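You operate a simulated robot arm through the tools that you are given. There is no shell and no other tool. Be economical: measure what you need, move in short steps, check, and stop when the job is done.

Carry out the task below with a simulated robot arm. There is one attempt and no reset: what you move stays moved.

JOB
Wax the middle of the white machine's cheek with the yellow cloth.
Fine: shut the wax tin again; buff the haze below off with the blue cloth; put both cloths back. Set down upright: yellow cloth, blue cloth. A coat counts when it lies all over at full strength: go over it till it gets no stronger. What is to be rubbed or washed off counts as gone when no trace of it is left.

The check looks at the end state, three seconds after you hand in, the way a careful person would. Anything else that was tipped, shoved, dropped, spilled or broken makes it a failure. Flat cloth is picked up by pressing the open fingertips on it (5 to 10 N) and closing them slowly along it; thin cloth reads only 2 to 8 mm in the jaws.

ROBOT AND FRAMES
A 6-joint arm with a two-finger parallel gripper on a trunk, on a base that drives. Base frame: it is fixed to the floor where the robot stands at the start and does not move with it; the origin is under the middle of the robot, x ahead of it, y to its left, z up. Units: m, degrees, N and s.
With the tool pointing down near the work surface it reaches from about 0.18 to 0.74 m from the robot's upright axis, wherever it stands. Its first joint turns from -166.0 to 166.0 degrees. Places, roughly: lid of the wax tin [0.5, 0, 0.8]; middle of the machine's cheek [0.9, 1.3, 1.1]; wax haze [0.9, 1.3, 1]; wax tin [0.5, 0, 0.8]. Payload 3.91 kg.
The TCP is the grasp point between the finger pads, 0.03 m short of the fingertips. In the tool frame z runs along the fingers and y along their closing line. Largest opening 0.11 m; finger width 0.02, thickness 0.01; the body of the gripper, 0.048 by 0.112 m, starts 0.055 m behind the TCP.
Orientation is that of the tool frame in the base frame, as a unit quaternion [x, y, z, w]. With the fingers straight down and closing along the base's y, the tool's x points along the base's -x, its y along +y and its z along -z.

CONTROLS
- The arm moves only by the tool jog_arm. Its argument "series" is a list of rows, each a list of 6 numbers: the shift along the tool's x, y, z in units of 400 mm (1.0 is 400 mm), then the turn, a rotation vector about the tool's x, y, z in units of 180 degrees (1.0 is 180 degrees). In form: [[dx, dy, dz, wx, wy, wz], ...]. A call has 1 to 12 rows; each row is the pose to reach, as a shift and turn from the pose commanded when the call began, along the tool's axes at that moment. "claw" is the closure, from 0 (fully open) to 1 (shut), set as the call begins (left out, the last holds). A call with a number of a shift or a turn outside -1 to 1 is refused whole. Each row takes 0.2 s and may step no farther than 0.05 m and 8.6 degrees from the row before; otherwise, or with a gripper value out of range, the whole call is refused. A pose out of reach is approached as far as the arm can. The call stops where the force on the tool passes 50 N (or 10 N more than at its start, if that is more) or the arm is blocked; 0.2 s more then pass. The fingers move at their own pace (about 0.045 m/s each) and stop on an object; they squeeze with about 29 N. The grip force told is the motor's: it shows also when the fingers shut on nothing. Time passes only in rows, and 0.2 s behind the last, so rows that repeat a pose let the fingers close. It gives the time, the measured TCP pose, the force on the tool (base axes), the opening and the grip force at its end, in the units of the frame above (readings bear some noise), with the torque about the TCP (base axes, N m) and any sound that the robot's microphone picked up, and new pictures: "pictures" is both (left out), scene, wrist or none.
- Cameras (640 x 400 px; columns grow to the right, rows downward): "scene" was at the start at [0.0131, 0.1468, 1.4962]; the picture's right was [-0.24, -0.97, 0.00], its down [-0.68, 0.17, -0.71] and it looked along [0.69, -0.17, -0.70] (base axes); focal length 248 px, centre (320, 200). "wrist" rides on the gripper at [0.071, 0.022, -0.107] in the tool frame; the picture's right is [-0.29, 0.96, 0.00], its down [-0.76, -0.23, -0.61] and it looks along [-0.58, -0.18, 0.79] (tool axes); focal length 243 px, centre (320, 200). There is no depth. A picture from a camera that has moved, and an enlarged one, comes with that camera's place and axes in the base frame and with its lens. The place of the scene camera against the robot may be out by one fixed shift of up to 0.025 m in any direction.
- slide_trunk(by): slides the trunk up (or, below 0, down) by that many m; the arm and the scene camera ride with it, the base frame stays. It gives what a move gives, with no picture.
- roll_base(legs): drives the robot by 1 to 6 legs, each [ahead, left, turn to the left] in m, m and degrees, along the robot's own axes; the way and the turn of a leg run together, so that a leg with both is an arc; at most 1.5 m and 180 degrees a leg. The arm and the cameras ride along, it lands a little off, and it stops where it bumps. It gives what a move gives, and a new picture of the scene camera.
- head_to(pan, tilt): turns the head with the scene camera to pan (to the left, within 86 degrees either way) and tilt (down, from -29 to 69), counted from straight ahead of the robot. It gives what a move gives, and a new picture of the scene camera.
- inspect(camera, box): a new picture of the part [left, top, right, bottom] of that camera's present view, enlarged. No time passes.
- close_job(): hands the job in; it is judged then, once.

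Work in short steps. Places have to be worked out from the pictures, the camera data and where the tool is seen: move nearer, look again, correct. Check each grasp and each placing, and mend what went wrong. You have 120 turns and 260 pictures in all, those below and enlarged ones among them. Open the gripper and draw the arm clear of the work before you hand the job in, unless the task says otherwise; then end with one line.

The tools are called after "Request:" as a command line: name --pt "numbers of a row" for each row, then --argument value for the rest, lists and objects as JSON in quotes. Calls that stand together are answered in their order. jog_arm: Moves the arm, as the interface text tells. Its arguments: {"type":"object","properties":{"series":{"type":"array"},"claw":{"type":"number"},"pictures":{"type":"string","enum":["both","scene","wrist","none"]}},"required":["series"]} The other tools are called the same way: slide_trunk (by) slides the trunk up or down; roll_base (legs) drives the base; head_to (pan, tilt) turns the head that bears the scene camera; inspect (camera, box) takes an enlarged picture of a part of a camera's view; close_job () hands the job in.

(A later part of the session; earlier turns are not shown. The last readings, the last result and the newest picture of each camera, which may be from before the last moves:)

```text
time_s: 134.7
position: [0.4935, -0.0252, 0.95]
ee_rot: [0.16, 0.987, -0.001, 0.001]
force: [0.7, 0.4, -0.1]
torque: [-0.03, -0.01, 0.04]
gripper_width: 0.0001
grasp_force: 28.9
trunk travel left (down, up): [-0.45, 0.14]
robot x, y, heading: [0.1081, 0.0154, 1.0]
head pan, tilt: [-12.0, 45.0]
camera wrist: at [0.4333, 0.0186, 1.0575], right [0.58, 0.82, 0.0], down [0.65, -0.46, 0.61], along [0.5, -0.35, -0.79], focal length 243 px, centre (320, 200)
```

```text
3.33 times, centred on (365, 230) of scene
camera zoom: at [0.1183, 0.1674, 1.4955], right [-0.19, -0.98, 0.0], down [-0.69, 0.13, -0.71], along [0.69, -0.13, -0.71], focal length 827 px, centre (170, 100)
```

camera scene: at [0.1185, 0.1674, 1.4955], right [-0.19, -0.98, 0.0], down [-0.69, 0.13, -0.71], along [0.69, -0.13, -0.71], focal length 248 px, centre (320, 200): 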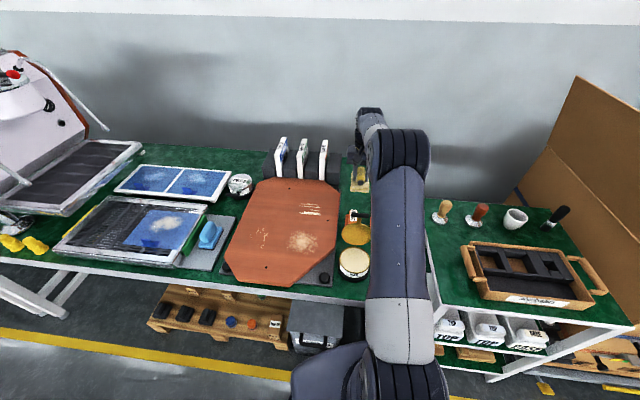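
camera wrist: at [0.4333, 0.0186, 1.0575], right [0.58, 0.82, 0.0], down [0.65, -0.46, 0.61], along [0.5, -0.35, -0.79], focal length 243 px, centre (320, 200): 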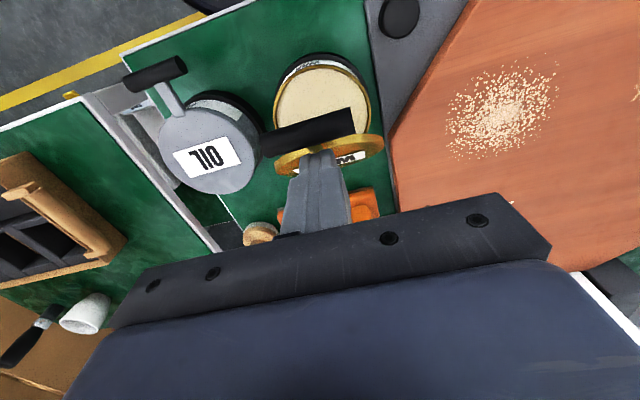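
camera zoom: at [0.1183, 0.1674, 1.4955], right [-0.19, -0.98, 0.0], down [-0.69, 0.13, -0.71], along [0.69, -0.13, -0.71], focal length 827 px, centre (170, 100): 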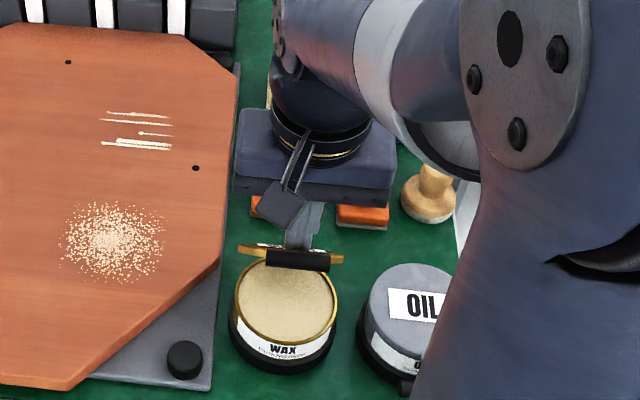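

The lid follows, now around 60°. I continue forward and down along its arc.

Request:
jog_arm --pt "0.0475 0 0.0125 0 0 0" --pt "0.095 0 0.0525 0 0 0" --pt "0.1075 0 0.09 0 0 0" --pt "0.1025 0 0.13 0 0 0" --pictures "wrist"

Request:
inspect --camera "scene" --box '[310, 170, 420, 290]'

```text
time_s: 135.7
position: [0.4541, -0.0105, 0.899]
ee_rot: [0.16, 0.987, -0.001, 0.0]
force: [-0.3, 0.5, -0.1]
torque: [0.02, -0.04, 0.01]
gripper_width: 0.0
grasp_force: 28.6
trunk travel left (down, up): [-0.45, 0.14]
robot x, y, heading: [0.1076, 0.0176, 0.9]
head pan, tilt: [-12.0, 45.0]
camera wrist: at [0.394, 0.0313, 1.0058], right [0.58, 0.82, 0.0], down [0.65, -0.46, 0.61], along [0.5, -0.35, -0.79], focal length 243 px, centre (320, 200)
```

wrist: 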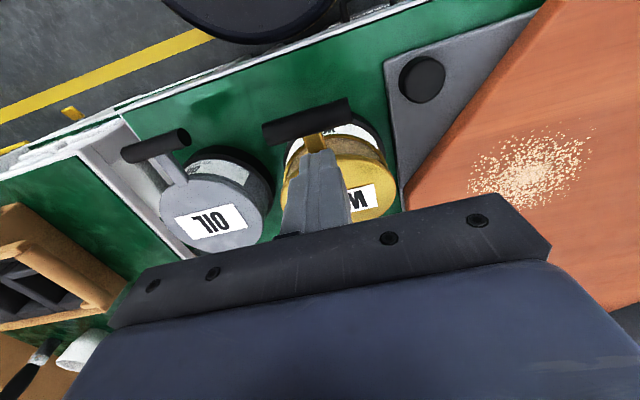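

```text
3.33 times, centred on (365, 230) of scene
camera zoom: at [0.1182, 0.1675, 1.4955], right [-0.19, -0.98, 0.0], down [-0.69, 0.13, -0.71], along [0.69, -0.13, -0.71], focal length 827 px, centre (170, 100)
```

zoom: 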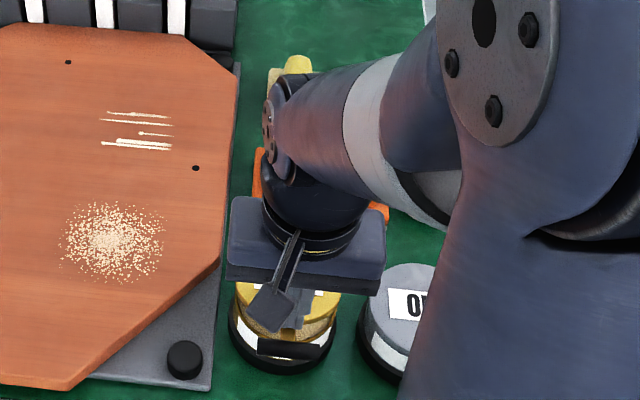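

Nearly shut (about 15°). I press down on the lid front in small steps until it seats.

Request:
jog_arm --pt "-0.02 0 0.03 0 0 0" --pt "-0.04 0 0.05 0 0 0" --pt "-0.05 0 0.055 0 0 0" --pt "-0.05 0 0.055 0 0 0" --pictures "none"

Request:
jog_arm --pt "0 0 0.006 0 0 0" --pt "0 0 0.006 0 0 0" --pictures "none"

Request:
jog_arm --pt "0 0 0.006 0 0 0" --pt "0 0 0.006 0 0 0" --pictures "none"

Request:
jog_arm --pt "0 0 0.005 0 0 0" --pt "0 0 0.005 0 0 0" --pictures "wrist"

```text
time_s: 136.7
position: [0.4736, -0.0176, 0.8763]
ee_rot: [0.159, 0.987, -0.001, 0.0]
force: [-0.3, -0.1, -0.5]
torque: [-0.01, 0.03, -0.02]
gripper_width: 0.0
grasp_force: 29.6
trunk travel left (down, up): [-0.45, 0.14]
robot x, y, heading: [0.1077, 0.0176, 0.9]
head pan, tilt: [-12.0, 45.0]
```

```text
time_s: 137.3
position: [0.4746, -0.0168, 0.8728]
ee_rot: [0.16, 0.987, -0.001, 0.0]
force: [0.0, -0.1, 0.6]
torque: [0.0, -0.02, 0.03]
gripper_width: 0.0
grasp_force: 29.3
trunk travel left (down, up): [-0.45, 0.14]
robot x, y, heading: [0.1082, 0.0194, 1.3]
head pan, tilt: [-12.0, 45.0]
```

```text
time_s: 137.9
position: [0.474, -0.0172, 0.8732]
ee_rot: [0.161, 0.987, -0.002, -0.001]
force: [0.1, 0.7, 0.1]
torque: [0.03, 0.01, 0.0]
gripper_width: 0.0
grasp_force: 28.8
trunk travel left (down, up): [-0.45, 0.14]
robot x, y, heading: [0.105, 0.0164, 0.9]
head pan, tilt: [-12.0, 45.0]
```

```text
time_s: 138.5
position: [0.4733, -0.0177, 0.8704]
ee_rot: [0.16, 0.987, 0.0, 0.0]
force: [0.5, -0.6, -0.5]
torque: [0.0, 0.0, -0.02]
gripper_width: 0.0001
grasp_force: 28.7
trunk travel left (down, up): [-0.45, 0.14]
robot x, y, heading: [0.1103, 0.0174, 0.9]
head pan, tilt: [-12.0, 45.0]
camera wrist: at [0.4134, 0.0254, 0.9776], right [0.58, 0.82, 0.0], down [0.65, -0.46, 0.61], along [0.5, -0.35, -0.79], focal length 243 px, centre (320, 200)
```

wrist: 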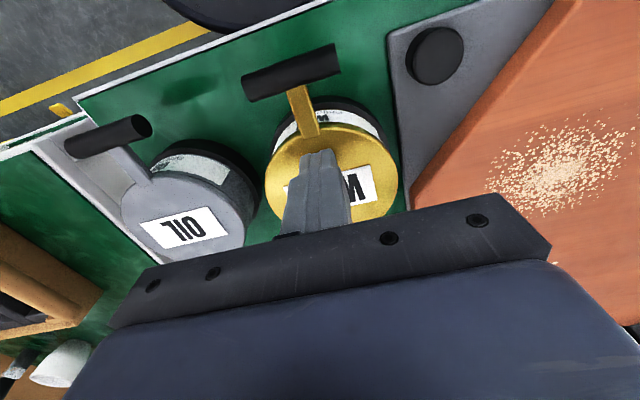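

Lid looks almost shut but no press felt yet; I continue down.

Request:
jog_arm --pt "0 0 0.008 0 0 0" --pt "0 0 0.008 0 0 0" --pictures "none"

Request:
jog_arm --pt "0 0 0.006 0 0 0" --pt "0 0 0.006 0 0 0" --pictures "none"

Request:
jog_arm --pt "0 0 0.006 0 0 0" --pt "0 0 0.006 0 0 0" --pictures "none"

Request:
inspect --camera "scene" --box '[325, 220, 405, 300]'

```text
time_s: 139.1
position: [0.4733, -0.018, 0.8683]
ee_rot: [0.16, 0.987, -0.001, 0.001]
force: [-3.5, 1.4, 30.9]
torque: [-0.01, -0.09, 0.0]
gripper_width: 0.0
grasp_force: 29.4
trunk travel left (down, up): [-0.45, 0.14]
robot x, y, heading: [0.1069, 0.0194, 0.8]
head pan, tilt: [-12.0, 45.0]
```

```text
time_s: 139.5
position: [0.4742, -0.0162, 0.8683]
ee_rot: [0.158, 0.987, -0.001, 0.004]
force: [-11.5, 2.0, 37.5]
torque: [0.05, 0.24, -0.09]
gripper_width: 0.0
grasp_force: 29.1
trunk travel left (down, up): [-0.45, 0.14]
robot x, y, heading: [0.1089, 0.0195, 1.0]
head pan, tilt: [-12.0, 45.0]
stopped in row 1: the force on the tool passed its limit (the readings are from after the stop); the commanded pose is now the measured one
```

```text
time_s: 139.8
position: [0.4731, -0.0176, 0.8677]
ee_rot: [0.159, 0.987, 0.0, 0.005]
force: [-13.2, 2.0, 36.4]
torque: [0.03, 0.31, -0.08]
gripper_width: 0.0
grasp_force: 28.8
trunk travel left (down, up): [-0.45, 0.14]
robot x, y, heading: [0.108, 0.0169, 1.0]
head pan, tilt: [-12.0, 45.0]
stopped in row 1: the force on the tool passed its limit (the readings are from after the stop); the commanded pose is now the measured one
```

```text
5.00 times, centred on (365, 260) of scene
camera zoom: at [0.1147, 0.168, 1.4954], right [-0.19, -0.98, 0.0], down [-0.69, 0.13, -0.71], along [0.7, -0.13, -0.71], focal length 1240 px, centre (95, -100)
```

zoom: 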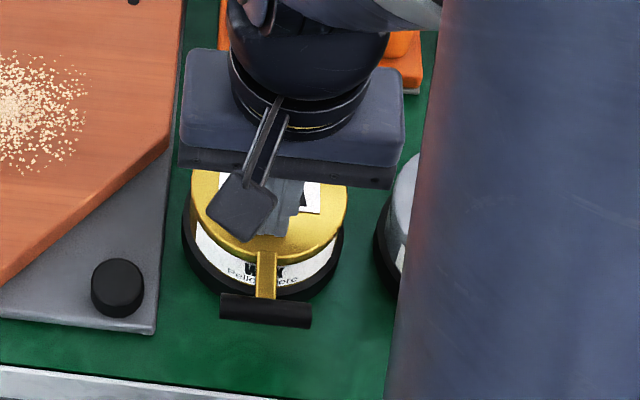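

The lid is seated and shut (35 N press). I lift off and go to above the blue cloth (handle centre about (0.74, -0.233)).

Request:
jog_arm --pt "0 0 -0.1 0 0 0" --pt "0 0 -0.2 0 0 0" --pt "0 0 -0.3 0 0 0" --pt "-0.099 -0.039 -0.33 0 0 0" --pt "-0.198 -0.078 -0.33 0 0 0" --pt "-0.297 -0.117 -0.33 0 0 0" --pt "-0.396 -0.155 -0.33 0 0 0" --pt "-0.495 -0.194 -0.33 0 0 0" --pt "-0.594 -0.233 -0.33 0 0 0" --pt "-0.693 -0.272 -0.33 0 0 0" --pt "-0.791 -0.31 -0.33 0 0 0" --claw 0.5 --pictures "both"

Request:
inspect --camera "wrist" --box '[220, 40, 460, 200]'

Request:
inspect --camera "scene" --box '[310, 170, 420, 290]'

```text
time_s: 142.2
position: [0.7361, -0.2333, 1.0006]
ee_rot: [0.159, 0.987, -0.001, 0.004]
force: [0.2, 0.1, 0.0]
torque: [0.0, 0.0, 0.02]
gripper_width: 0.0551
grasp_force: 0.1
trunk travel left (down, up): [-0.45, 0.14]
robot x, y, heading: [0.108, 0.0153, 1.0]
head pan, tilt: [-12.0, 45.0]
camera scene: at [0.1182, 0.1674, 1.4955], right [-0.19, -0.98, 0.0], down [-0.69, 0.13, -0.71], along [0.69, -0.13, -0.71], focal length 248 px, centre (320, 200)
camera wrist: at [0.6752, -0.1917, 1.1077], right [0.58, 0.82, 0.0], down [0.65, -0.46, 0.61], along [0.5, -0.35, -0.79], focal length 243 px, centre (320, 200)
```

scene: 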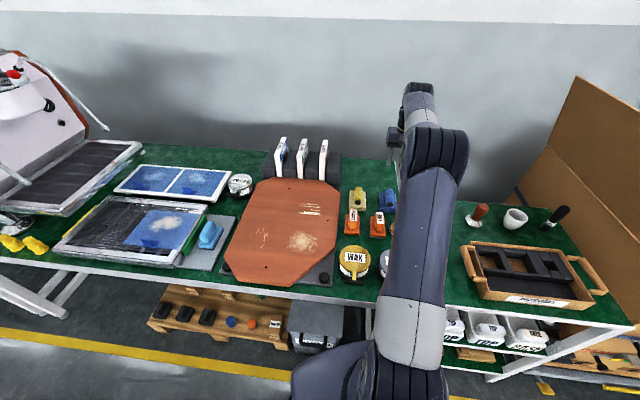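
wrist: 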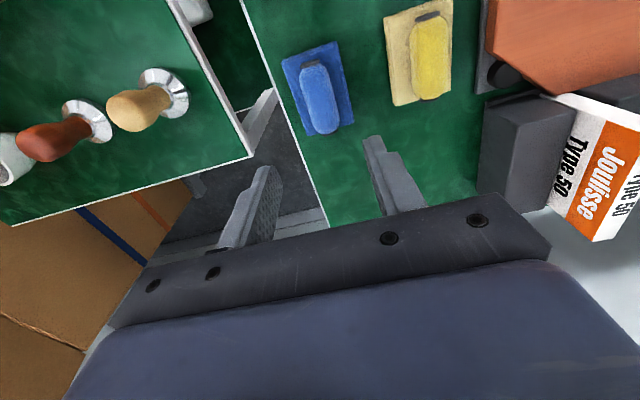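

```text
2.50 times, centred on (340, 120) of wrist
camera zoom: at [0.6752, -0.1917, 1.1077], right [0.58, 0.82, 0.0], down [0.65, -0.46, 0.61], along [0.5, -0.35, -0.79], focal length 606 px, centre (270, 400)
```

zoom: 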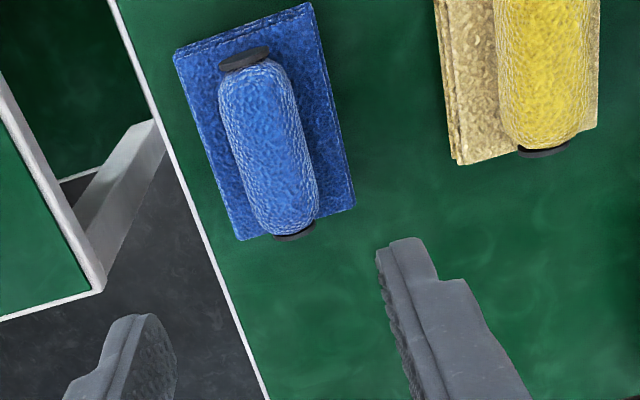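

```text
3.33 times, centred on (365, 230) of scene
camera zoom: at [0.1182, 0.1674, 1.4955], right [-0.19, -0.98, 0.0], down [-0.69, 0.13, -0.71], along [0.69, -0.13, -0.71], focal length 827 px, centre (170, 100)
```

zoom: 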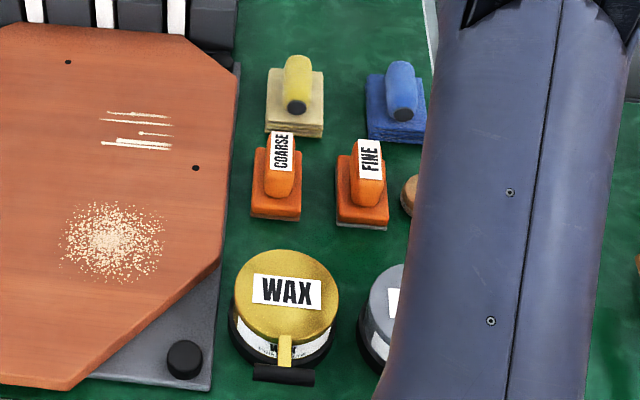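

The wax tin is shut and everything around it stands. The tool is over the blue handle; I lower with the jaws at 55 mm until just above its pad.

Request:
jog_arm --pt "0 0 0.1 0 0.0026 0" --pt "0 0 0.2 0 0.0026 0" --pt "0 0 0.3 0 0.0026 0" --pt "0 0 0.38 0 0.0026 0" --pt "0 0 0.414 0 0.0026 0" --pictures "none"

Request:
jog_arm --pt "0 0 0.006 0 0 0" --pt "0 0 0.006 0 0 0" --pictures "wrist"

```text
time_s: 143.4
position: [0.7393, -0.2352, 0.8352]
ee_rot: [0.159, 0.987, 0.0, -0.001]
force: [0.7, -0.3, -0.2]
torque: [-0.02, 0.02, -0.01]
gripper_width: 0.0549
grasp_force: 0.0
trunk travel left (down, up): [-0.45, 0.14]
robot x, y, heading: [0.1117, 0.0195, 0.7]
head pan, tilt: [-12.0, 45.0]
```

```text
time_s: 144.0
position: [0.7395, -0.2342, 0.8321]
ee_rot: [0.16, 0.987, 0.0, -0.001]
force: [0.4, -0.1, -1.1]
torque: [-0.01, -0.01, 0.0]
gripper_width: 0.0549
grasp_force: 0.1
trunk travel left (down, up): [-0.45, 0.14]
robot x, y, heading: [0.1065, 0.0191, 0.9]
head pan, tilt: [-12.0, 45.0]
camera wrist: at [0.678, -0.1924, 0.9402], right [0.58, 0.82, 0.0], down [0.65, -0.46, 0.61], along [0.5, -0.35, -0.79], focal length 243 px, centre (320, 200)
```

wrist: 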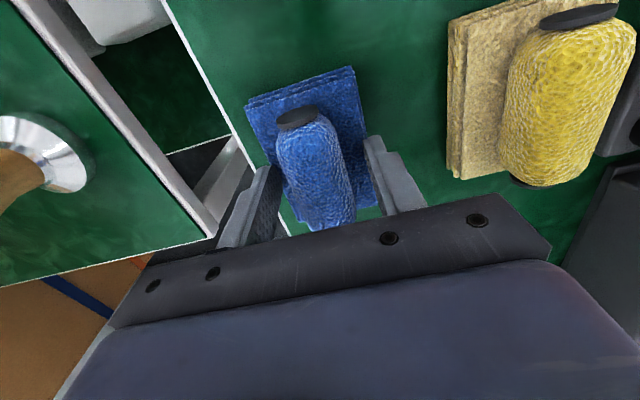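

Same view as the good yellow grasp. I close and lift slowly a little.

Request:
jog_arm --pt "0 0 0 0 0 0" --pt "0 0 0 0 0 0" --pt "0 0 0 0 0 0" --pt "0 0 0 0 0 0" --pt "0 0 0 0 0 0" --claw 1 --pictures "none"

Request:
jog_arm --pt "0 0 -0.025 0 0 0" --pt "0 0 -0.05 0 0 0" --pt "0 0 -0.1 0 0 0" --pt "0 0 -0.15 0 0 0" --pictures "wrist"

```text
time_s: 145.2
position: [0.738, -0.234, 0.8319]
ee_rot: [0.159, 0.987, 0.0, -0.001]
force: [-0.3, 0.0, 0.7]
torque: [0.02, -0.03, 0.0]
gripper_width: 0.0312
grasp_force: 29.4
trunk travel left (down, up): [-0.45, 0.14]
robot x, y, heading: [0.1093, 0.0179, 1.1]
head pan, tilt: [-12.0, 45.0]
```

```text
time_s: 146.2
position: [0.7383, -0.234, 0.8939]
ee_rot: [0.159, 0.987, 0.0, 0.0]
force: [0.3, 0.1, -0.4]
torque: [0.0, 0.03, 0.0]
gripper_width: 0.0314
grasp_force: 29.0
trunk travel left (down, up): [-0.45, 0.14]
robot x, y, heading: [0.107, 0.0121, 1.2]
head pan, tilt: [-12.0, 45.0]
camera wrist: at [0.6778, -0.1915, 1.0007], right [0.58, 0.82, 0.0], down [0.65, -0.46, 0.61], along [0.5, -0.35, -0.79], focal length 243 px, centre (320, 200)
```

wrist: 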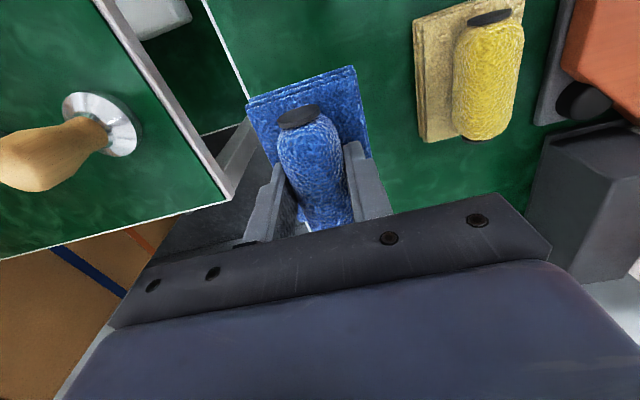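

The blue cloth is held. I raise it to z 1.12 and draw it back toward the robot.

Request:
jog_arm --pt "0 0 -0.06 0 0 0" --pt "0 0 -0.13 0 0 0" --pt "0 0 -0.2 0 0 0" --pt "0 0 -0.28 0 0 0" --pt "0 0 -0.36 0 0 0" --pt "0 0 -0.45 0 0 0" --pt "0 0 -0.54 0 0 0" --pictures "none"

Request:
jog_arm --pt "0.1 0.032 0 0 0 0" --pt "0.2 0.064 0 0 0 0" --pt "0.3 0.096 0 0 0 0" --pt "0.4 0.128 0 0 0 0" --pt "0.5 0.16 0 0 0 0" --pt "0.6 0.192 0 0 0 0" --pt "0.7 0.224 0 0 0 0" --pt "0.78 0.256 0 0 0 0" --pt "0.84 0.264 0 0 0 0" --pictures "wrist"

```text
time_s: 147.8
position: [0.7378, -0.2348, 1.1089]
ee_rot: [0.159, 0.987, 0.0, -0.001]
force: [0.7, -1.0, -0.7]
torque: [-0.02, 0.0, 0.01]
gripper_width: 0.0312
grasp_force: 28.8
trunk travel left (down, up): [-0.45, 0.14]
robot x, y, heading: [0.1071, 0.0158, 1.0]
head pan, tilt: [-12.0, 45.0]
```

```text
time_s: 149.8
position: [0.453, -0.0278, 1.1084]
ee_rot: [0.16, 0.987, 0.0, -0.002]
force: [0.2, 0.2, 0.0]
torque: [0.04, 0.03, 0.03]
gripper_width: 0.031
grasp_force: 28.7
trunk travel left (down, up): [-0.45, 0.14]
robot x, y, heading: [0.1061, 0.0142, 1.1]
head pan, tilt: [-12.0, 45.0]
camera wrist: at [0.3923, 0.0152, 1.2166], right [0.58, 0.82, 0.0], down [0.65, -0.46, 0.61], along [0.5, -0.35, -0.79], focal length 243 px, centre (320, 200)
```

wrist: 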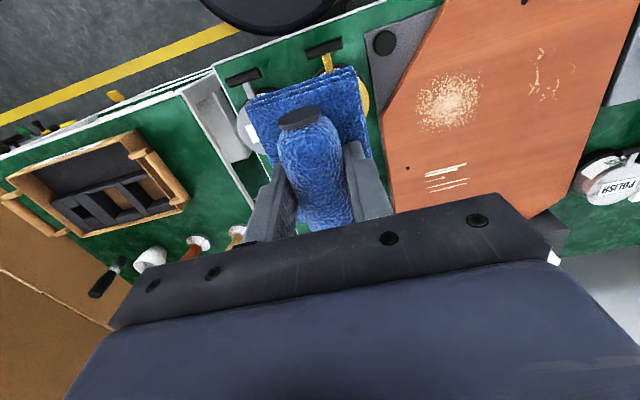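

Held well. I back off, correct the heading slightly, and drive to the machine.

Request:
roll_base --legs '[[-0.21, 0, -0.6], [0, 1.31, 0]]'

Request:
head_to --pan 5 --tilt 25

Request:
jog_arm --pt "-0.03 0 0 0 -0.0455 0" --pt "-0.06 0 0 0 -0.091 0" --pt "-0.1 0 0 0 -0.1365 0" --pt "-0.14 0 0 0 -0.182 0" --pt "-0.18 0 0 0 -0.2275 0" --pt "-0.22 0 0 0 -0.273 0" --pt "-0.26 0 0 0 -0.3185 0" --pt "-0.3 0 0 0 -0.364 0" --pt "-0.34 0 0 0 -0.4095 0" --pt "-0.38 0 0 0 -0.455 0" --pt "-0.4 0 0 0 -0.5 0" --pictures "scene"

```text
time_s: 157.6
position: [0.2311, 1.2669, 1.1089]
ee_rot: [0.164, 0.986, 0.0, 0.0]
force: [-0.2, 0.2, -1.2]
torque: [0.02, -0.01, 0.01]
gripper_width: 0.0314
grasp_force: 29.2
trunk travel left (down, up): [-0.45, 0.14]
robot x, y, heading: [-0.1153, 1.3154, 0.5]
head pan, tilt: [-12.0, 45.0]
camera scene: at [-0.1021, 1.4646, 1.4955], right [-0.2, -0.98, 0.0], down [-0.69, 0.14, -0.71], along [0.69, -0.14, -0.71], focal length 248 px, centre (320, 200)
```

scene: 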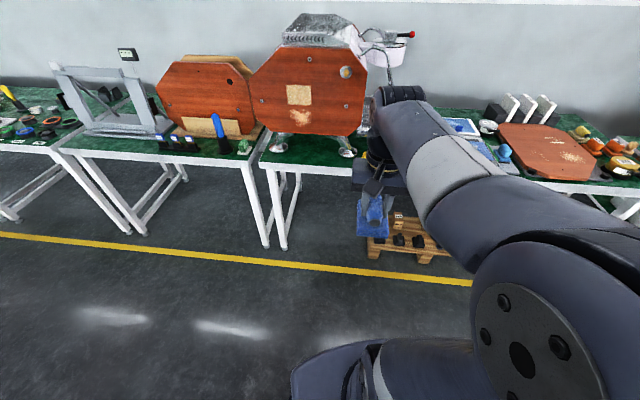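

```text
time_s: 158.4
position: [0.2323, 1.2674, 1.1078]
ee_rot: [0.163, 0.987, 0.001, -0.002]
force: [0.3, -0.8, -1.5]
torque: [0.01, -0.02, 0.01]
gripper_width: 0.0312
grasp_force: 29.0
trunk travel left (down, up): [-0.45, 0.14]
robot x, y, heading: [-0.1135, 1.3174, 0.4]
head pan, tilt: [5.0, 25.0]
camera scene: at [-0.0901, 1.4896, 1.526], right [0.09, -1.0, 0.0], down [-0.42, -0.04, -0.91], along [0.9, 0.09, -0.42], focal length 248 px, centre (320, 200)
```

scene: 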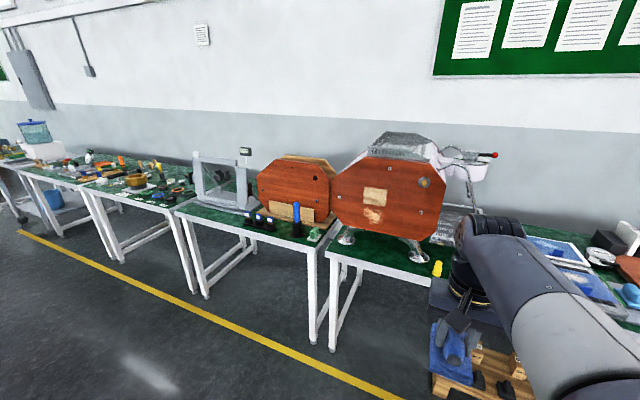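

```text
time_s: 160.8
position: [0.383, 1.2156, 1.1076]
ee_rot: [0.117, 0.698, -0.117, 0.697]
force: [-0.3, 0.6, -0.8]
torque: [-0.01, 0.06, 0.01]
gripper_width: 0.0314
grasp_force: 28.5
out of reach, approached as far as the arm can: row 9
trunk travel left (down, up): [-0.45, 0.14]
robot x, y, heading: [-0.1136, 1.3173, 0.7]
head pan, tilt: [5.0, 25.0]
camera scene: at [-0.0899, 1.4895, 1.526], right [0.1, -1.0, 0.0], down [-0.42, -0.04, -0.91], along [0.9, 0.09, -0.42], focal length 248 px, centre (320, 200)
```

scene: 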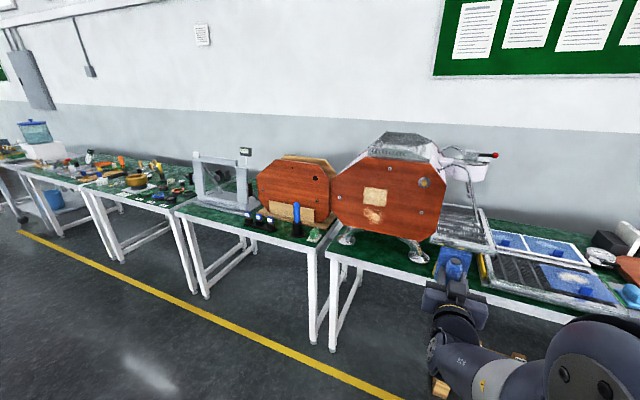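

The blue pad faces the machine. I drive 0.2 m ahead, then lower the trunk 0.1 m so the same arm pose serves the haze lower down.

Request:
roll_base --legs '[[0.205, 0, 0]]'

Request:
slide_trunk --by -0.1

Request:
inspect --camera "scene" --box '[310, 110, 490, 270]'

```text
time_s: 162.4
position: [0.5822, 1.2175, 1.1085]
ee_rot: [0.118, 0.698, -0.118, 0.697]
force: [-0.2, -0.1, -0.8]
torque: [0.01, 0.01, 0.02]
gripper_width: 0.0312
grasp_force: 28.9
trunk travel left (down, up): [-0.45, 0.14]
robot x, y, heading: [0.0846, 1.3175, 0.3]
head pan, tilt: [5.0, 25.0]
camera scene: at [0.1107, 1.4912, 1.526], right [0.09, -1.0, 0.0], down [-0.42, -0.04, -0.91], along [0.9, 0.09, -0.42], focal length 248 px, centre (320, 200)
```

scene: 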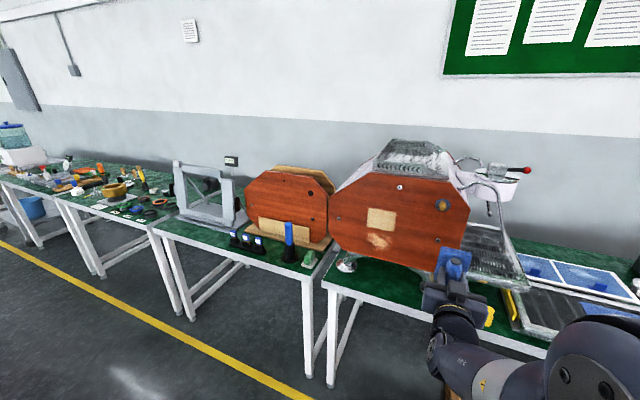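

```text
time_s: 163.7
position: [0.5819, 1.2178, 1.0081]
ee_rot: [0.117, 0.698, -0.117, 0.696]
force: [0.4, 0.5, -0.5]
torque: [0.07, 0.04, -0.01]
gripper_width: 0.0314
grasp_force: 28.7
trunk travel left (down, up): [-0.35, 0.24]
robot x, y, heading: [0.0862, 1.3155, 0.3]
head pan, tilt: [5.0, 25.0]
```

```text
2.50 times, centred on (400, 190) of scene
camera zoom: at [0.1107, 1.4912, 1.4261], right [0.09, -1.0, 0.0], down [-0.42, -0.04, -0.91], along [0.9, 0.09, -0.42], focal length 620 px, centre (120, 225)
```

zoom: 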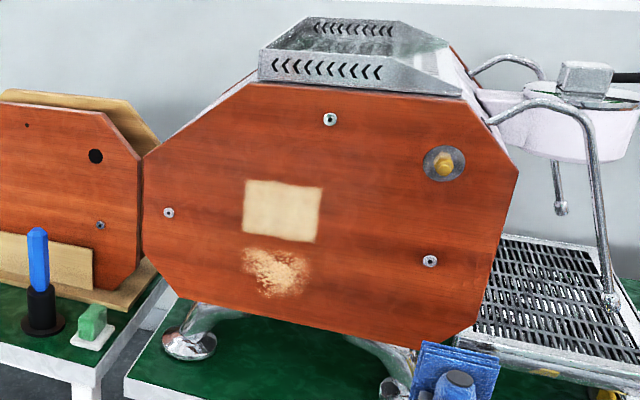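

Haze visible under the coat. I move the pad in front of the haze, 2 cm off, keeping it below the waxed area.

Request:
jog_arm --pt "0.018 0.1 0.04 0 0 0" --pt "0.036 0.2 0.08 0 0 0" --pt "0.054 0.3 0.13 0 0 0" --pt "0.072 0.39 0.2 0 0 0" --pt "0.09 0.46 0.28 0 0 0" --pt "0.09 0.52 0.37 0 0 0" --pt "0.09 0.5385 0.46 0 0 0" --pt "0.09 0.5385 0.52 0 0 0" --pictures "wrist"

Request:
inspect --camera "scene" --box '[310, 110, 490, 270]'

```text
time_s: 165.5
position: [0.85, 1.3523, 0.9743]
ee_rot: [0.118, 0.698, -0.118, 0.696]
force: [-0.5, 0.1, -0.3]
torque: [0.02, 0.04, -0.02]
gripper_width: 0.0313
grasp_force: 29.1
trunk travel left (down, up): [-0.35, 0.24]
robot x, y, heading: [0.0879, 1.3154, 0.5]
head pan, tilt: [5.0, 25.0]
camera wrist: at [0.7558, 1.4069, 0.9033], right [0.32, 0.9, 0.29], down [-0.65, -0.02, 0.76], along [0.69, -0.43, 0.58], focal length 243 px, centre (320, 200)
```

wrist: 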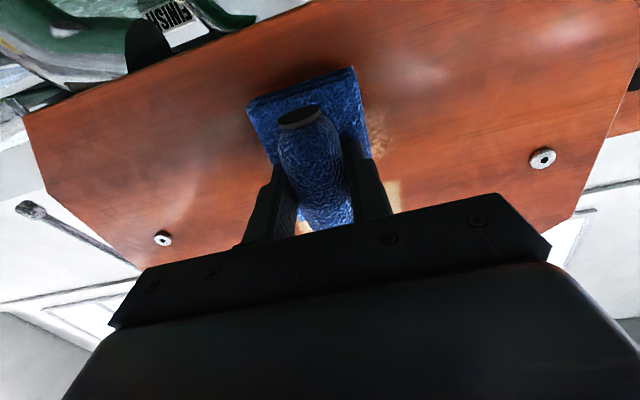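

```text
2.50 times, centred on (400, 190) of scene
camera zoom: at [0.1107, 1.4913, 1.426], right [0.09, -1.0, 0.0], down [-0.42, -0.04, -0.91], along [0.9, 0.09, -0.42], focal length 620 px, centre (120, 225)
```

zoom: 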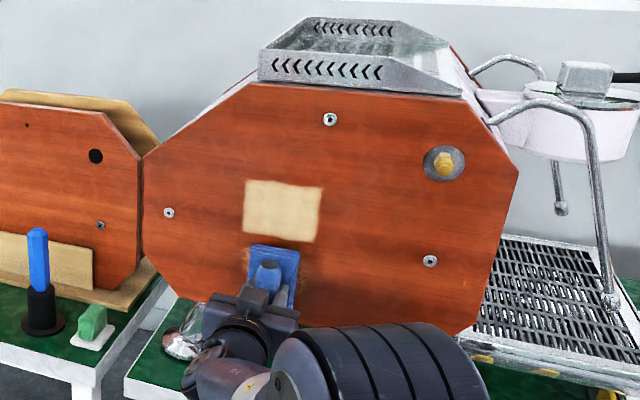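

Good alignment. The pad's top edge is near the coat's lower edge, so I drop 4 mm and close in gently.

Request:
jog_arm --pt "0.01 0 0 0 0 0" --pt "0.01 0 0.03 0 0 0" --pt "0.01 0 0.04 0 0 0" --pt "0.01 0 0.04 0 0 0" --pictures "none"

Request:
jog_arm --pt "0 0 0.008 0 0 0" --pt "0 0 0.008 0 0 0" --pictures "none"

Request:
inspect --camera "scene" --box '[360, 160, 430, 210]'

```text
time_s: 166.5
position: [0.8654, 1.3469, 0.9689]
ee_rot: [0.119, 0.698, -0.119, 0.697]
force: [0.2, -0.3, 0.3]
torque: [0.03, 0.03, -0.02]
gripper_width: 0.0314
grasp_force: 29.4
trunk travel left (down, up): [-0.35, 0.24]
robot x, y, heading: [0.0862, 1.3185, 0.2]
head pan, tilt: [5.0, 25.0]
```

```text
time_s: 167.1
position: [0.8658, 1.3472, 0.9687]
ee_rot: [0.118, 0.698, -0.118, 0.696]
force: [-23.2, 2.5, -3.4]
torque: [-0.12, -0.25, 0.43]
gripper_width: 0.0313
grasp_force: 29.3
trunk travel left (down, up): [-0.35, 0.24]
robot x, y, heading: [0.0864, 1.3177, 0.4]
head pan, tilt: [5.0, 25.0]
```

```text
8.00 times, centred on (395, 185) of scene
camera zoom: at [0.108, 1.4916, 1.426], right [0.1, -1.0, 0.0], down [-0.42, -0.04, -0.91], along [0.9, 0.09, -0.42], focal length 1984 px, centre (-280, 320)
```

zoom: 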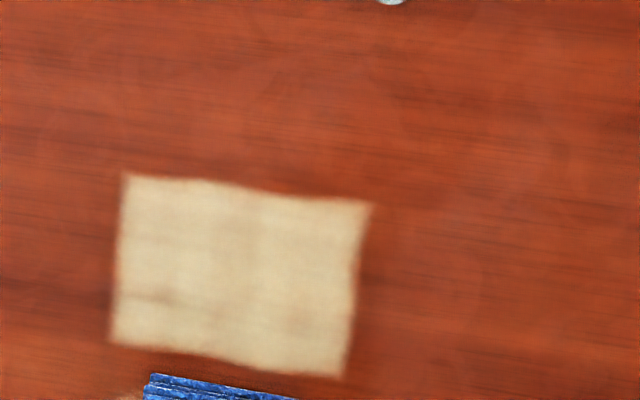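

Contact at 23 N, pad top just below the coat. I buff with horizontal strokes.

Request:
jog_arm --pt "0 0.025 -0.002 0 0 0" --pt "0 0.05 -0.002 0 0 0" --pt "0 0.075 -0.002 0 0 0" --pt "0 0.05 -0.002 0 0 0" --pt "0 0.025 -0.002 0 0 0" --pt "0 0 -0.002 0 0 0" --pt "0 -0.025 -0.002 0 0 0" --pt "0 -0.05 -0.002 0 0 0" --pt "0 -0.075 -0.002 0 0 0" --pt "0 -0.05 -0.002 0 0 0" --pt "0 -0.025 -0.002 0 0 0" --pt "0 0 -0.002 0 0 0" --pictures "none"

Request:
jog_arm --pt "0 0.025 0 0 0 0" --pt "0 0.05 0 0 0 0" --pt "0 0.075 0 0 0 0" --pt "0 0.05 0 0 0 0" --pt "0 0.025 0 0 0 0" --pt "0 0 0 0 0 0" --pt "0 -0.025 0 0 0 0" --pt "0 -0.05 0 0 0 0" --pt "0 -0.075 0 0 0 0" --pt "0 -0.05 0 0 0 0" --pt "0 -0.025 0 0 0 0" --pt "0 0 0 0 0 0" --pictures "none"

```text
time_s: 169.7
position: [0.8655, 1.3459, 0.9692]
ee_rot: [0.118, 0.697, -0.118, 0.697]
force: [-18.3, -0.8, -1.2]
torque: [-0.03, -0.02, 0.17]
gripper_width: 0.0313
grasp_force: 29.3
trunk travel left (down, up): [-0.35, 0.24]
robot x, y, heading: [0.0858, 1.3154, 0.4]
head pan, tilt: [5.0, 25.0]
```

```text
time_s: 172.3
position: [0.8664, 1.347, 0.968]
ee_rot: [0.117, 0.698, -0.118, 0.696]
force: [-12.0, -0.4, -1.2]
torque: [0.02, 0.01, 0.13]
gripper_width: 0.0312
grasp_force: 28.8
trunk travel left (down, up): [-0.35, 0.24]
robot x, y, heading: [0.0885, 1.3141, 0.4]
head pan, tilt: [5.0, 25.0]
```

Steady 12–18 N. Two more passes, then I back off to look.

Request:
jog_arm --pt "0 0.025 0.002 0 0 0" --pt "0 0.05 0.002 0 0 0" --pt "0 0.075 0.002 0 0 0" --pt "0 0.05 0.002 0 0 0" --pt "0 0.025 0.002 0 0 0" --pt "0 0 0.002 0 0 0" --pt "0 -0.025 0.002 0 0 0" --pt "0 -0.05 0.002 0 0 0" --pt "0 -0.075 0.002 0 0 0" --pt "0 -0.05 0.002 0 0 0" --pt "0 -0.025 0.002 0 0 0" --pt "0 0 0.002 0 0 0" --pictures "none"

Request:
jog_arm --pt "0 0.025 0 0 0 0" --pt "0 0.05 0 0 0 0" --pt "0 0.075 0 0 0 0" --pt "0 0.05 0 0 0 0" --pt "0 0.025 0 0 0 0" --pt "0 0 0 0 0 0" --pt "0 -0.025 0 0 0 0" --pt "0 -0.05 0 0 0 0" --pt "0 -0.075 0 0 0 0" --pt "0 -0.05 0 0 0 0" --pt "0 -0.025 0 0 0 0" --pt "0 0 0 0 0 0" --pictures "none"

Request:
jog_arm --pt "0 0 -0.04 0 0 0" --pt "0 -0.06 -0.1 0 0 0" --pt "0 -0.16 -0.13 0 0 0" --pt "0 -0.26 -0.14 0 0 0" --pt "0 -0.36 -0.14 0 0 0" --pt "0 -0.42 -0.14 0 0 0" --pictures "none"

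Request:
inspect --camera "scene" --box '[345, 165, 425, 225]'

```text
time_s: 174.9
position: [0.8672, 1.3466, 0.9679]
ee_rot: [0.119, 0.697, -0.118, 0.697]
force: [-17.6, -0.9, 0.2]
torque: [-0.02, 0.02, 0.17]
gripper_width: 0.0312
grasp_force: 28.6
trunk travel left (down, up): [-0.35, 0.24]
robot x, y, heading: [0.0891, 1.3162, 0.5]
head pan, tilt: [5.0, 25.0]
```

```text
time_s: 177.5
position: [0.8673, 1.346, 0.9677]
ee_rot: [0.118, 0.697, -0.118, 0.697]
force: [-13.6, -0.2, -0.4]
torque: [-0.03, 0.01, 0.09]
gripper_width: 0.0314
grasp_force: 28.8
trunk travel left (down, up): [-0.35, 0.24]
robot x, y, heading: [0.0855, 1.3143, 0.4]
head pan, tilt: [5.0, 25.0]
```

```text
time_s: 178.9
position: [0.7606, 1.2049, 0.9692]
ee_rot: [0.118, 0.698, -0.117, 0.697]
force: [0.4, -0.1, -1.0]
torque: [0.02, 0.03, 0.0]
gripper_width: 0.0314
grasp_force: 29.2
trunk travel left (down, up): [-0.35, 0.24]
robot x, y, heading: [0.0888, 1.3152, 0.3]
head pan, tilt: [5.0, 25.0]
```

```text
6.67 times, centred on (385, 195) of scene
camera zoom: at [0.1107, 1.4913, 1.426], right [0.09, -1.0, 0.0], down [-0.42, -0.04, -0.91], along [0.9, 0.09, -0.42], focal length 1654 px, centre (-113, 233)
```

zoom: 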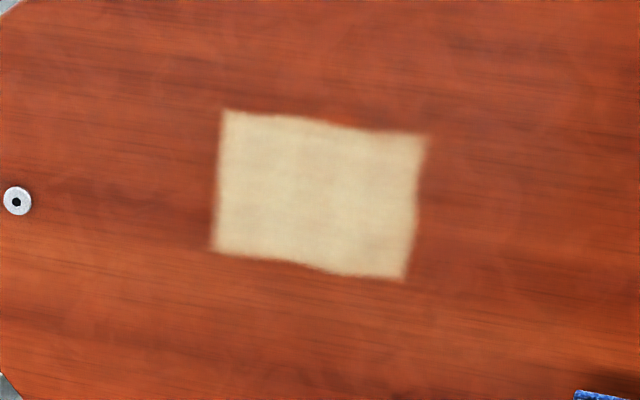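

The haze seems gone and the coat is untouched. I check closely for remaining traces.

Request:
inspect --camera "scene" --box '[360, 195, 420, 240]'

Request:
inspect --camera "wrist" --box '[340, 0, 640, 200]'

```text
8.89 times, centred on (390, 218) of scene
camera zoom: at [0.1107, 1.4913, 1.426], right [0.09, -1.0, 0.0], down [-0.42, -0.04, -0.91], along [0.9, 0.09, -0.42], focal length 2205 px, centre (-302, 44)
```

zoom: 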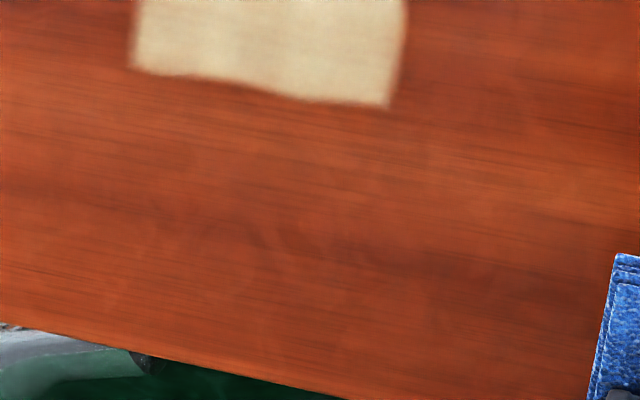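

```text
2.00 times, centred on (490, 100) of wrist
camera zoom: at [0.6666, 1.2593, 0.8985], right [0.32, 0.9, 0.29], down [-0.65, -0.02, 0.76], along [0.69, -0.43, 0.58], focal length 485 px, centre (-20, 400)
```

zoom: 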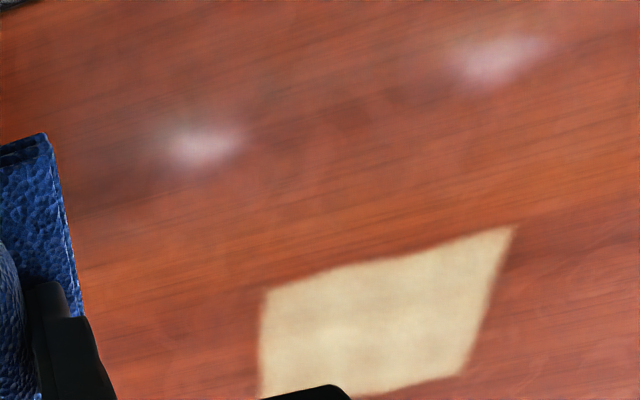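

Clean wood, no trace left. Now I back off, raise the trunk back, fold the tool down and drive to return the blue cloth.

Request:
roll_base --legs '[[-0.2, 0, 0]]'

Request:
slide_trunk --by 0.1

Request:
jog_arm --pt "-0.01 0 -0.06 0 0.0455 0" --pt "-0.02 0 -0.12 0 0.091 0" --pt "-0.03 0 -0.18 0 0.1365 0" --pt "-0.04 0 -0.24 0 0.182 0" --pt "-0.05 0 -0.3 0 0.2275 0" --pt "-0.06 0 -0.36 0 0.273 0" --pt "-0.07 0 -0.42 0 0.3185 0" --pt "-0.08 0 -0.48 0 0.364 0" --pt "-0.09 0 -0.54 0 0.4095 0" --pt "-0.1 0 -0.6 0 0.455 0" --pt "-0.12 0 -0.65 0 0.5 0" --pictures "wrist"

```text
time_s: 180.6
position: [0.5583, 1.2033, 0.9688]
ee_rot: [0.118, 0.698, -0.118, 0.696]
force: [0.5, -0.3, -0.2]
torque: [0.01, 0.0, 0.01]
gripper_width: 0.0316
grasp_force: 29.0
trunk travel left (down, up): [-0.35, 0.24]
robot x, y, heading: [-0.1121, 1.3199, 0.5]
head pan, tilt: [5.0, 25.0]
camera scene: at [-0.0925, 1.4896, 1.426], right [0.1, -1.0, 0.0], down [-0.42, -0.04, -0.91], along [0.9, 0.09, -0.42], focal length 248 px, centre (320, 200)
```

scene: 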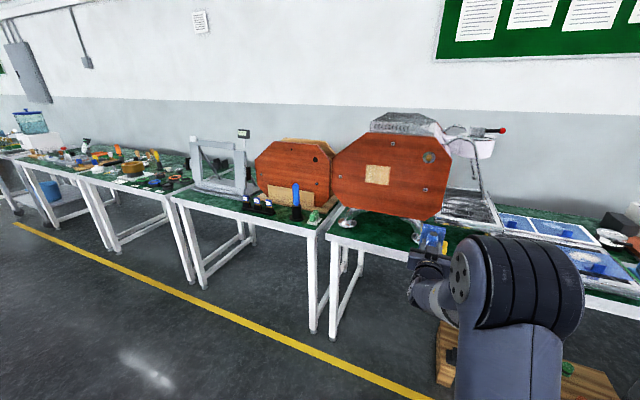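

```text
time_s: 181.9
position: [0.5584, 1.2027, 1.0694]
ee_rot: [0.118, 0.698, -0.118, 0.697]
force: [-0.2, 0.5, -1.0]
torque: [0.03, -0.01, 0.01]
gripper_width: 0.0312
grasp_force: 29.5
trunk travel left (down, up): [-0.45, 0.14]
robot x, y, heading: [-0.1175, 1.3155, 0.2]
head pan, tilt: [5.0, 25.0]
```

```text
time_s: 184.3
position: [0.3107, 1.2886, 1.1158]
ee_rot: [0.166, 0.986, 0.0, -0.002]
force: [0.0, 0.7, -1.0]
torque: [0.0, -0.02, -0.04]
gripper_width: 0.0311
grasp_force: 28.7
trunk travel left (down, up): [-0.45, 0.14]
robot x, y, heading: [-0.1137, 1.3113, 0.7]
head pan, tilt: [5.0, 25.0]
camera wrist: at [0.2512, 1.3319, 1.2236], right [0.59, 0.81, 0.0], down [0.64, -0.47, 0.6], along [0.49, -0.36, -0.8], focal length 243 px, centre (320, 200)
```

wrist: 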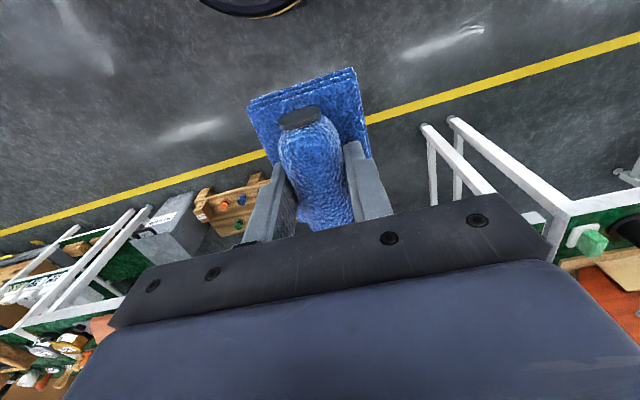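

The cloth is secure; I drive back to the table.

Request:
roll_base --legs '[[0, -1.32, 0], [0.21, 0, 0]]'

Request:
head_to --pan -12 --tilt 45

```text
time_s: 192.1
position: [0.5437, -0.0132, 1.1155]
ee_rot: [0.161, 0.987, 0.0, -0.001]
force: [-0.2, 0.2, -0.3]
torque: [0.01, -0.04, 0.01]
gripper_width: 0.0313
grasp_force: 28.8
trunk travel left (down, up): [-0.45, 0.14]
robot x, y, heading: [0.1192, 0.0054, 1.2]
head pan, tilt: [5.0, 25.0]
camera scene: at [0.1378, 0.1836, 1.526], right [0.11, -0.99, 0.0], down [-0.42, -0.05, -0.91], along [0.9, 0.1, -0.42], focal length 248 px, centre (320, 200)
```

scene: 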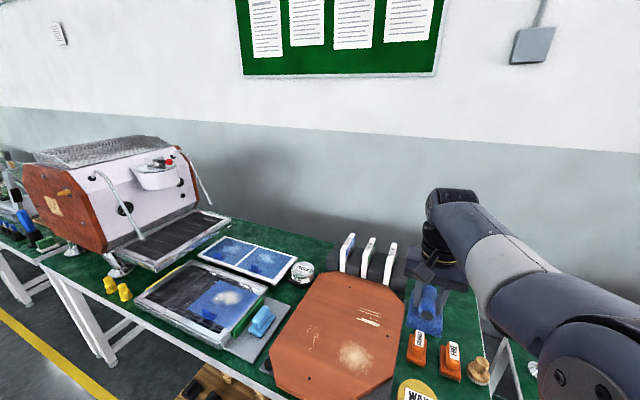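

```text
time_s: 192.9
position: [0.5432, -0.0129, 1.1159]
ee_rot: [0.16, 0.987, 0.0, -0.001]
force: [-0.2, 0.6, 0.3]
torque: [0.04, 0.01, -0.04]
gripper_width: 0.0311
grasp_force: 28.6
trunk travel left (down, up): [-0.45, 0.14]
robot x, y, heading: [0.119, 0.0079, 1.1]
head pan, tilt: [-12.0, 45.0]
camera scene: at [0.1267, 0.1583, 1.4955], right [-0.19, -0.98, 0.0], down [-0.69, 0.13, -0.71], along [0.7, -0.13, -0.71], focal length 248 px, centre (320, 200)
```

scene: 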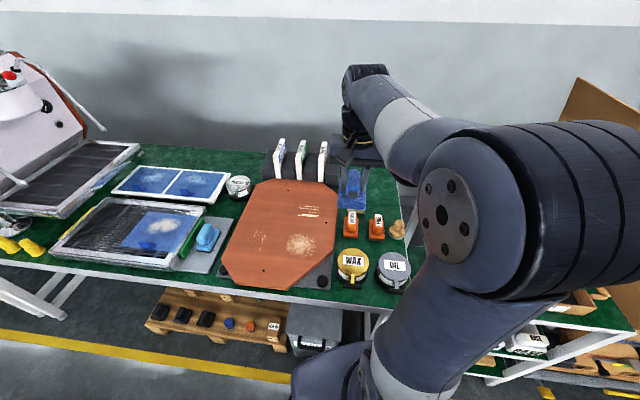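

I move above the blue cloth's old place (0.738, -0.234) and start lowering.

Request:
jog_arm --pt "-0.091 -0.053 0 0 0 0" --pt "-0.182 -0.106 0 0 0 0" --pt "-0.273 -0.159 0 0 0 0" --pt "-0.364 -0.212 0 0 0 0" --pt "-0.455 -0.265 0 0 0 0" --pt "-0.546 -0.318 0 0 0 0" --pt "-0.637 -0.3705 0 0 0 0" --pt "-0.637 -0.3705 0.12 0 0 0" --pt "-0.637 -0.3705 0.24 0 0 0" --pt "-0.637 -0.3705 0.36 0 0 0" --pt "-0.637 -0.3705 0.465 0 0 0" --pictures "wrist"

```text
time_s: 195.3
position: [0.7383, -0.2311, 0.9296]
ee_rot: [0.161, 0.987, 0.001, -0.001]
force: [-0.3, -0.8, -0.8]
torque: [0.01, 0.0, -0.02]
gripper_width: 0.0312
grasp_force: 28.9
trunk travel left (down, up): [-0.45, 0.14]
robot x, y, heading: [0.114, 0.0074, 1.1]
head pan, tilt: [-12.0, 45.0]
camera wrist: at [0.6776, -0.1908, 1.0372], right [0.58, 0.82, 0.0], down [0.65, -0.46, 0.61], along [0.49, -0.35, -0.8], focal length 243 px, centre (320, 200)
```

wrist: 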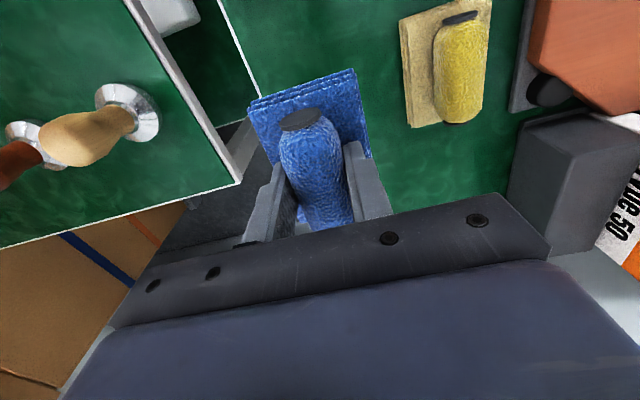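

Request:
jog_arm --pt "0 -0.005 0.1 0 0 0" --pt "0 -0.005 0.18 0 0 0" --pt "0 -0.005 0.225 0 0 0" --pt "0 -0.005 0.236 0 0 0" --pt "0 -0.005 0.236 0 0 0" --pictures "none"

Request:
jog_arm --pt "0 0 0.007 0 0 0" --pt "0 0 0.007 0 0 0" --pictures "none"

```text
time_s: 196.5
position: [0.7373, -0.235, 0.8344]
ee_rot: [0.16, 0.987, 0.0, -0.001]
force: [-0.2, -0.2, -0.3]
torque: [0.0, 0.05, -0.02]
gripper_width: 0.0315
grasp_force: 28.9
trunk travel left (down, up): [-0.45, 0.14]
robot x, y, heading: [0.1159, 0.0052, 1.5]
head pan, tilt: [-12.0, 45.0]
```

```text
time_s: 197.1
position: [0.7372, -0.2367, 0.8327]
ee_rot: [0.161, 0.987, -0.001, 0.001]
force: [0.5, -0.8, 14.3]
torque: [0.14, 0.52, 0.04]
gripper_width: 0.0313
grasp_force: 29.2
trunk travel left (down, up): [-0.45, 0.14]
robot x, y, heading: [0.1162, 0.0104, 1.2]
head pan, tilt: [-12.0, 45.0]
```

It rests (14 N). I open to 55 mm, lift straight up and check.

Request:
jog_arm --pt "0 0 -0.003 0 0 0" --pt "0 0 -0.003 0 0 0" --pt "0 0 -0.03 0 0 0" --pt "0 0 -0.1 0 0 0" --pt "0 0 -0.2 0 0 0" --pt "0 0 -0.3 0 0 0" --pt "0 0 -0.42 0 0 0" --claw 0.5 --pictures "both"

Request:
inspect --camera "scene" --box '[310, 170, 420, 290]'

```text
time_s: 198.7
position: [0.7379, -0.2366, 1.0]
ee_rot: [0.161, 0.987, 0.0, -0.003]
force: [0.7, -0.9, -0.5]
torque: [-0.01, 0.03, 0.03]
gripper_width: 0.0549
grasp_force: 0.0
trunk travel left (down, up): [-0.45, 0.14]
robot x, y, heading: [0.1149, 0.0098, 0.9]
head pan, tilt: [-12.0, 45.0]
camera scene: at [0.1268, 0.1582, 1.4954], right [-0.19, -0.98, 0.0], down [-0.69, 0.13, -0.71], along [0.69, -0.13, -0.71], focal length 248 px, centre (320, 200)
camera wrist: at [0.6781, -0.1937, 1.1079], right [0.58, 0.82, 0.0], down [0.65, -0.46, 0.61], along [0.49, -0.35, -0.8], focal length 243 px, centre (320, 200)
```

scene: 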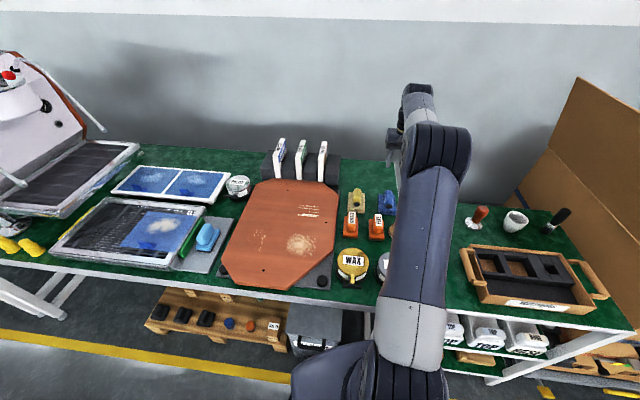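
wrist: 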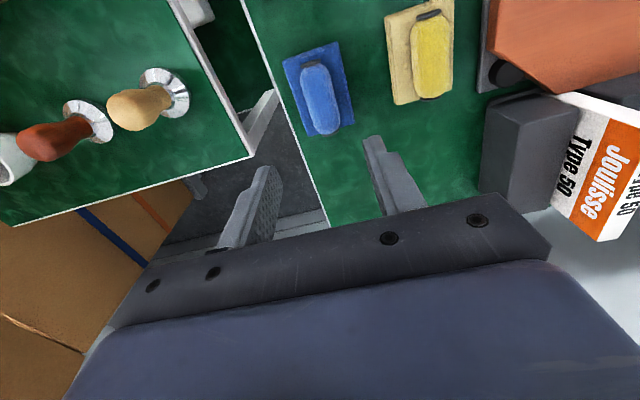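

```text
3.33 times, centred on (365, 230) of scene
camera zoom: at [0.1268, 0.1582, 1.4954], right [-0.19, -0.98, 0.0], down [-0.69, 0.13, -0.71], along [0.69, -0.13, -0.71], focal length 827 px, centre (170, 100)
```

zoom: 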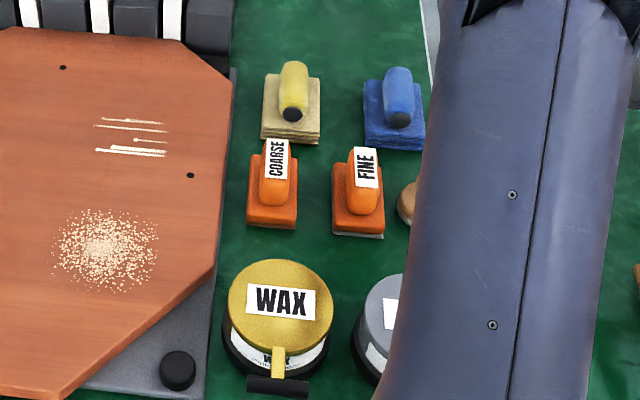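

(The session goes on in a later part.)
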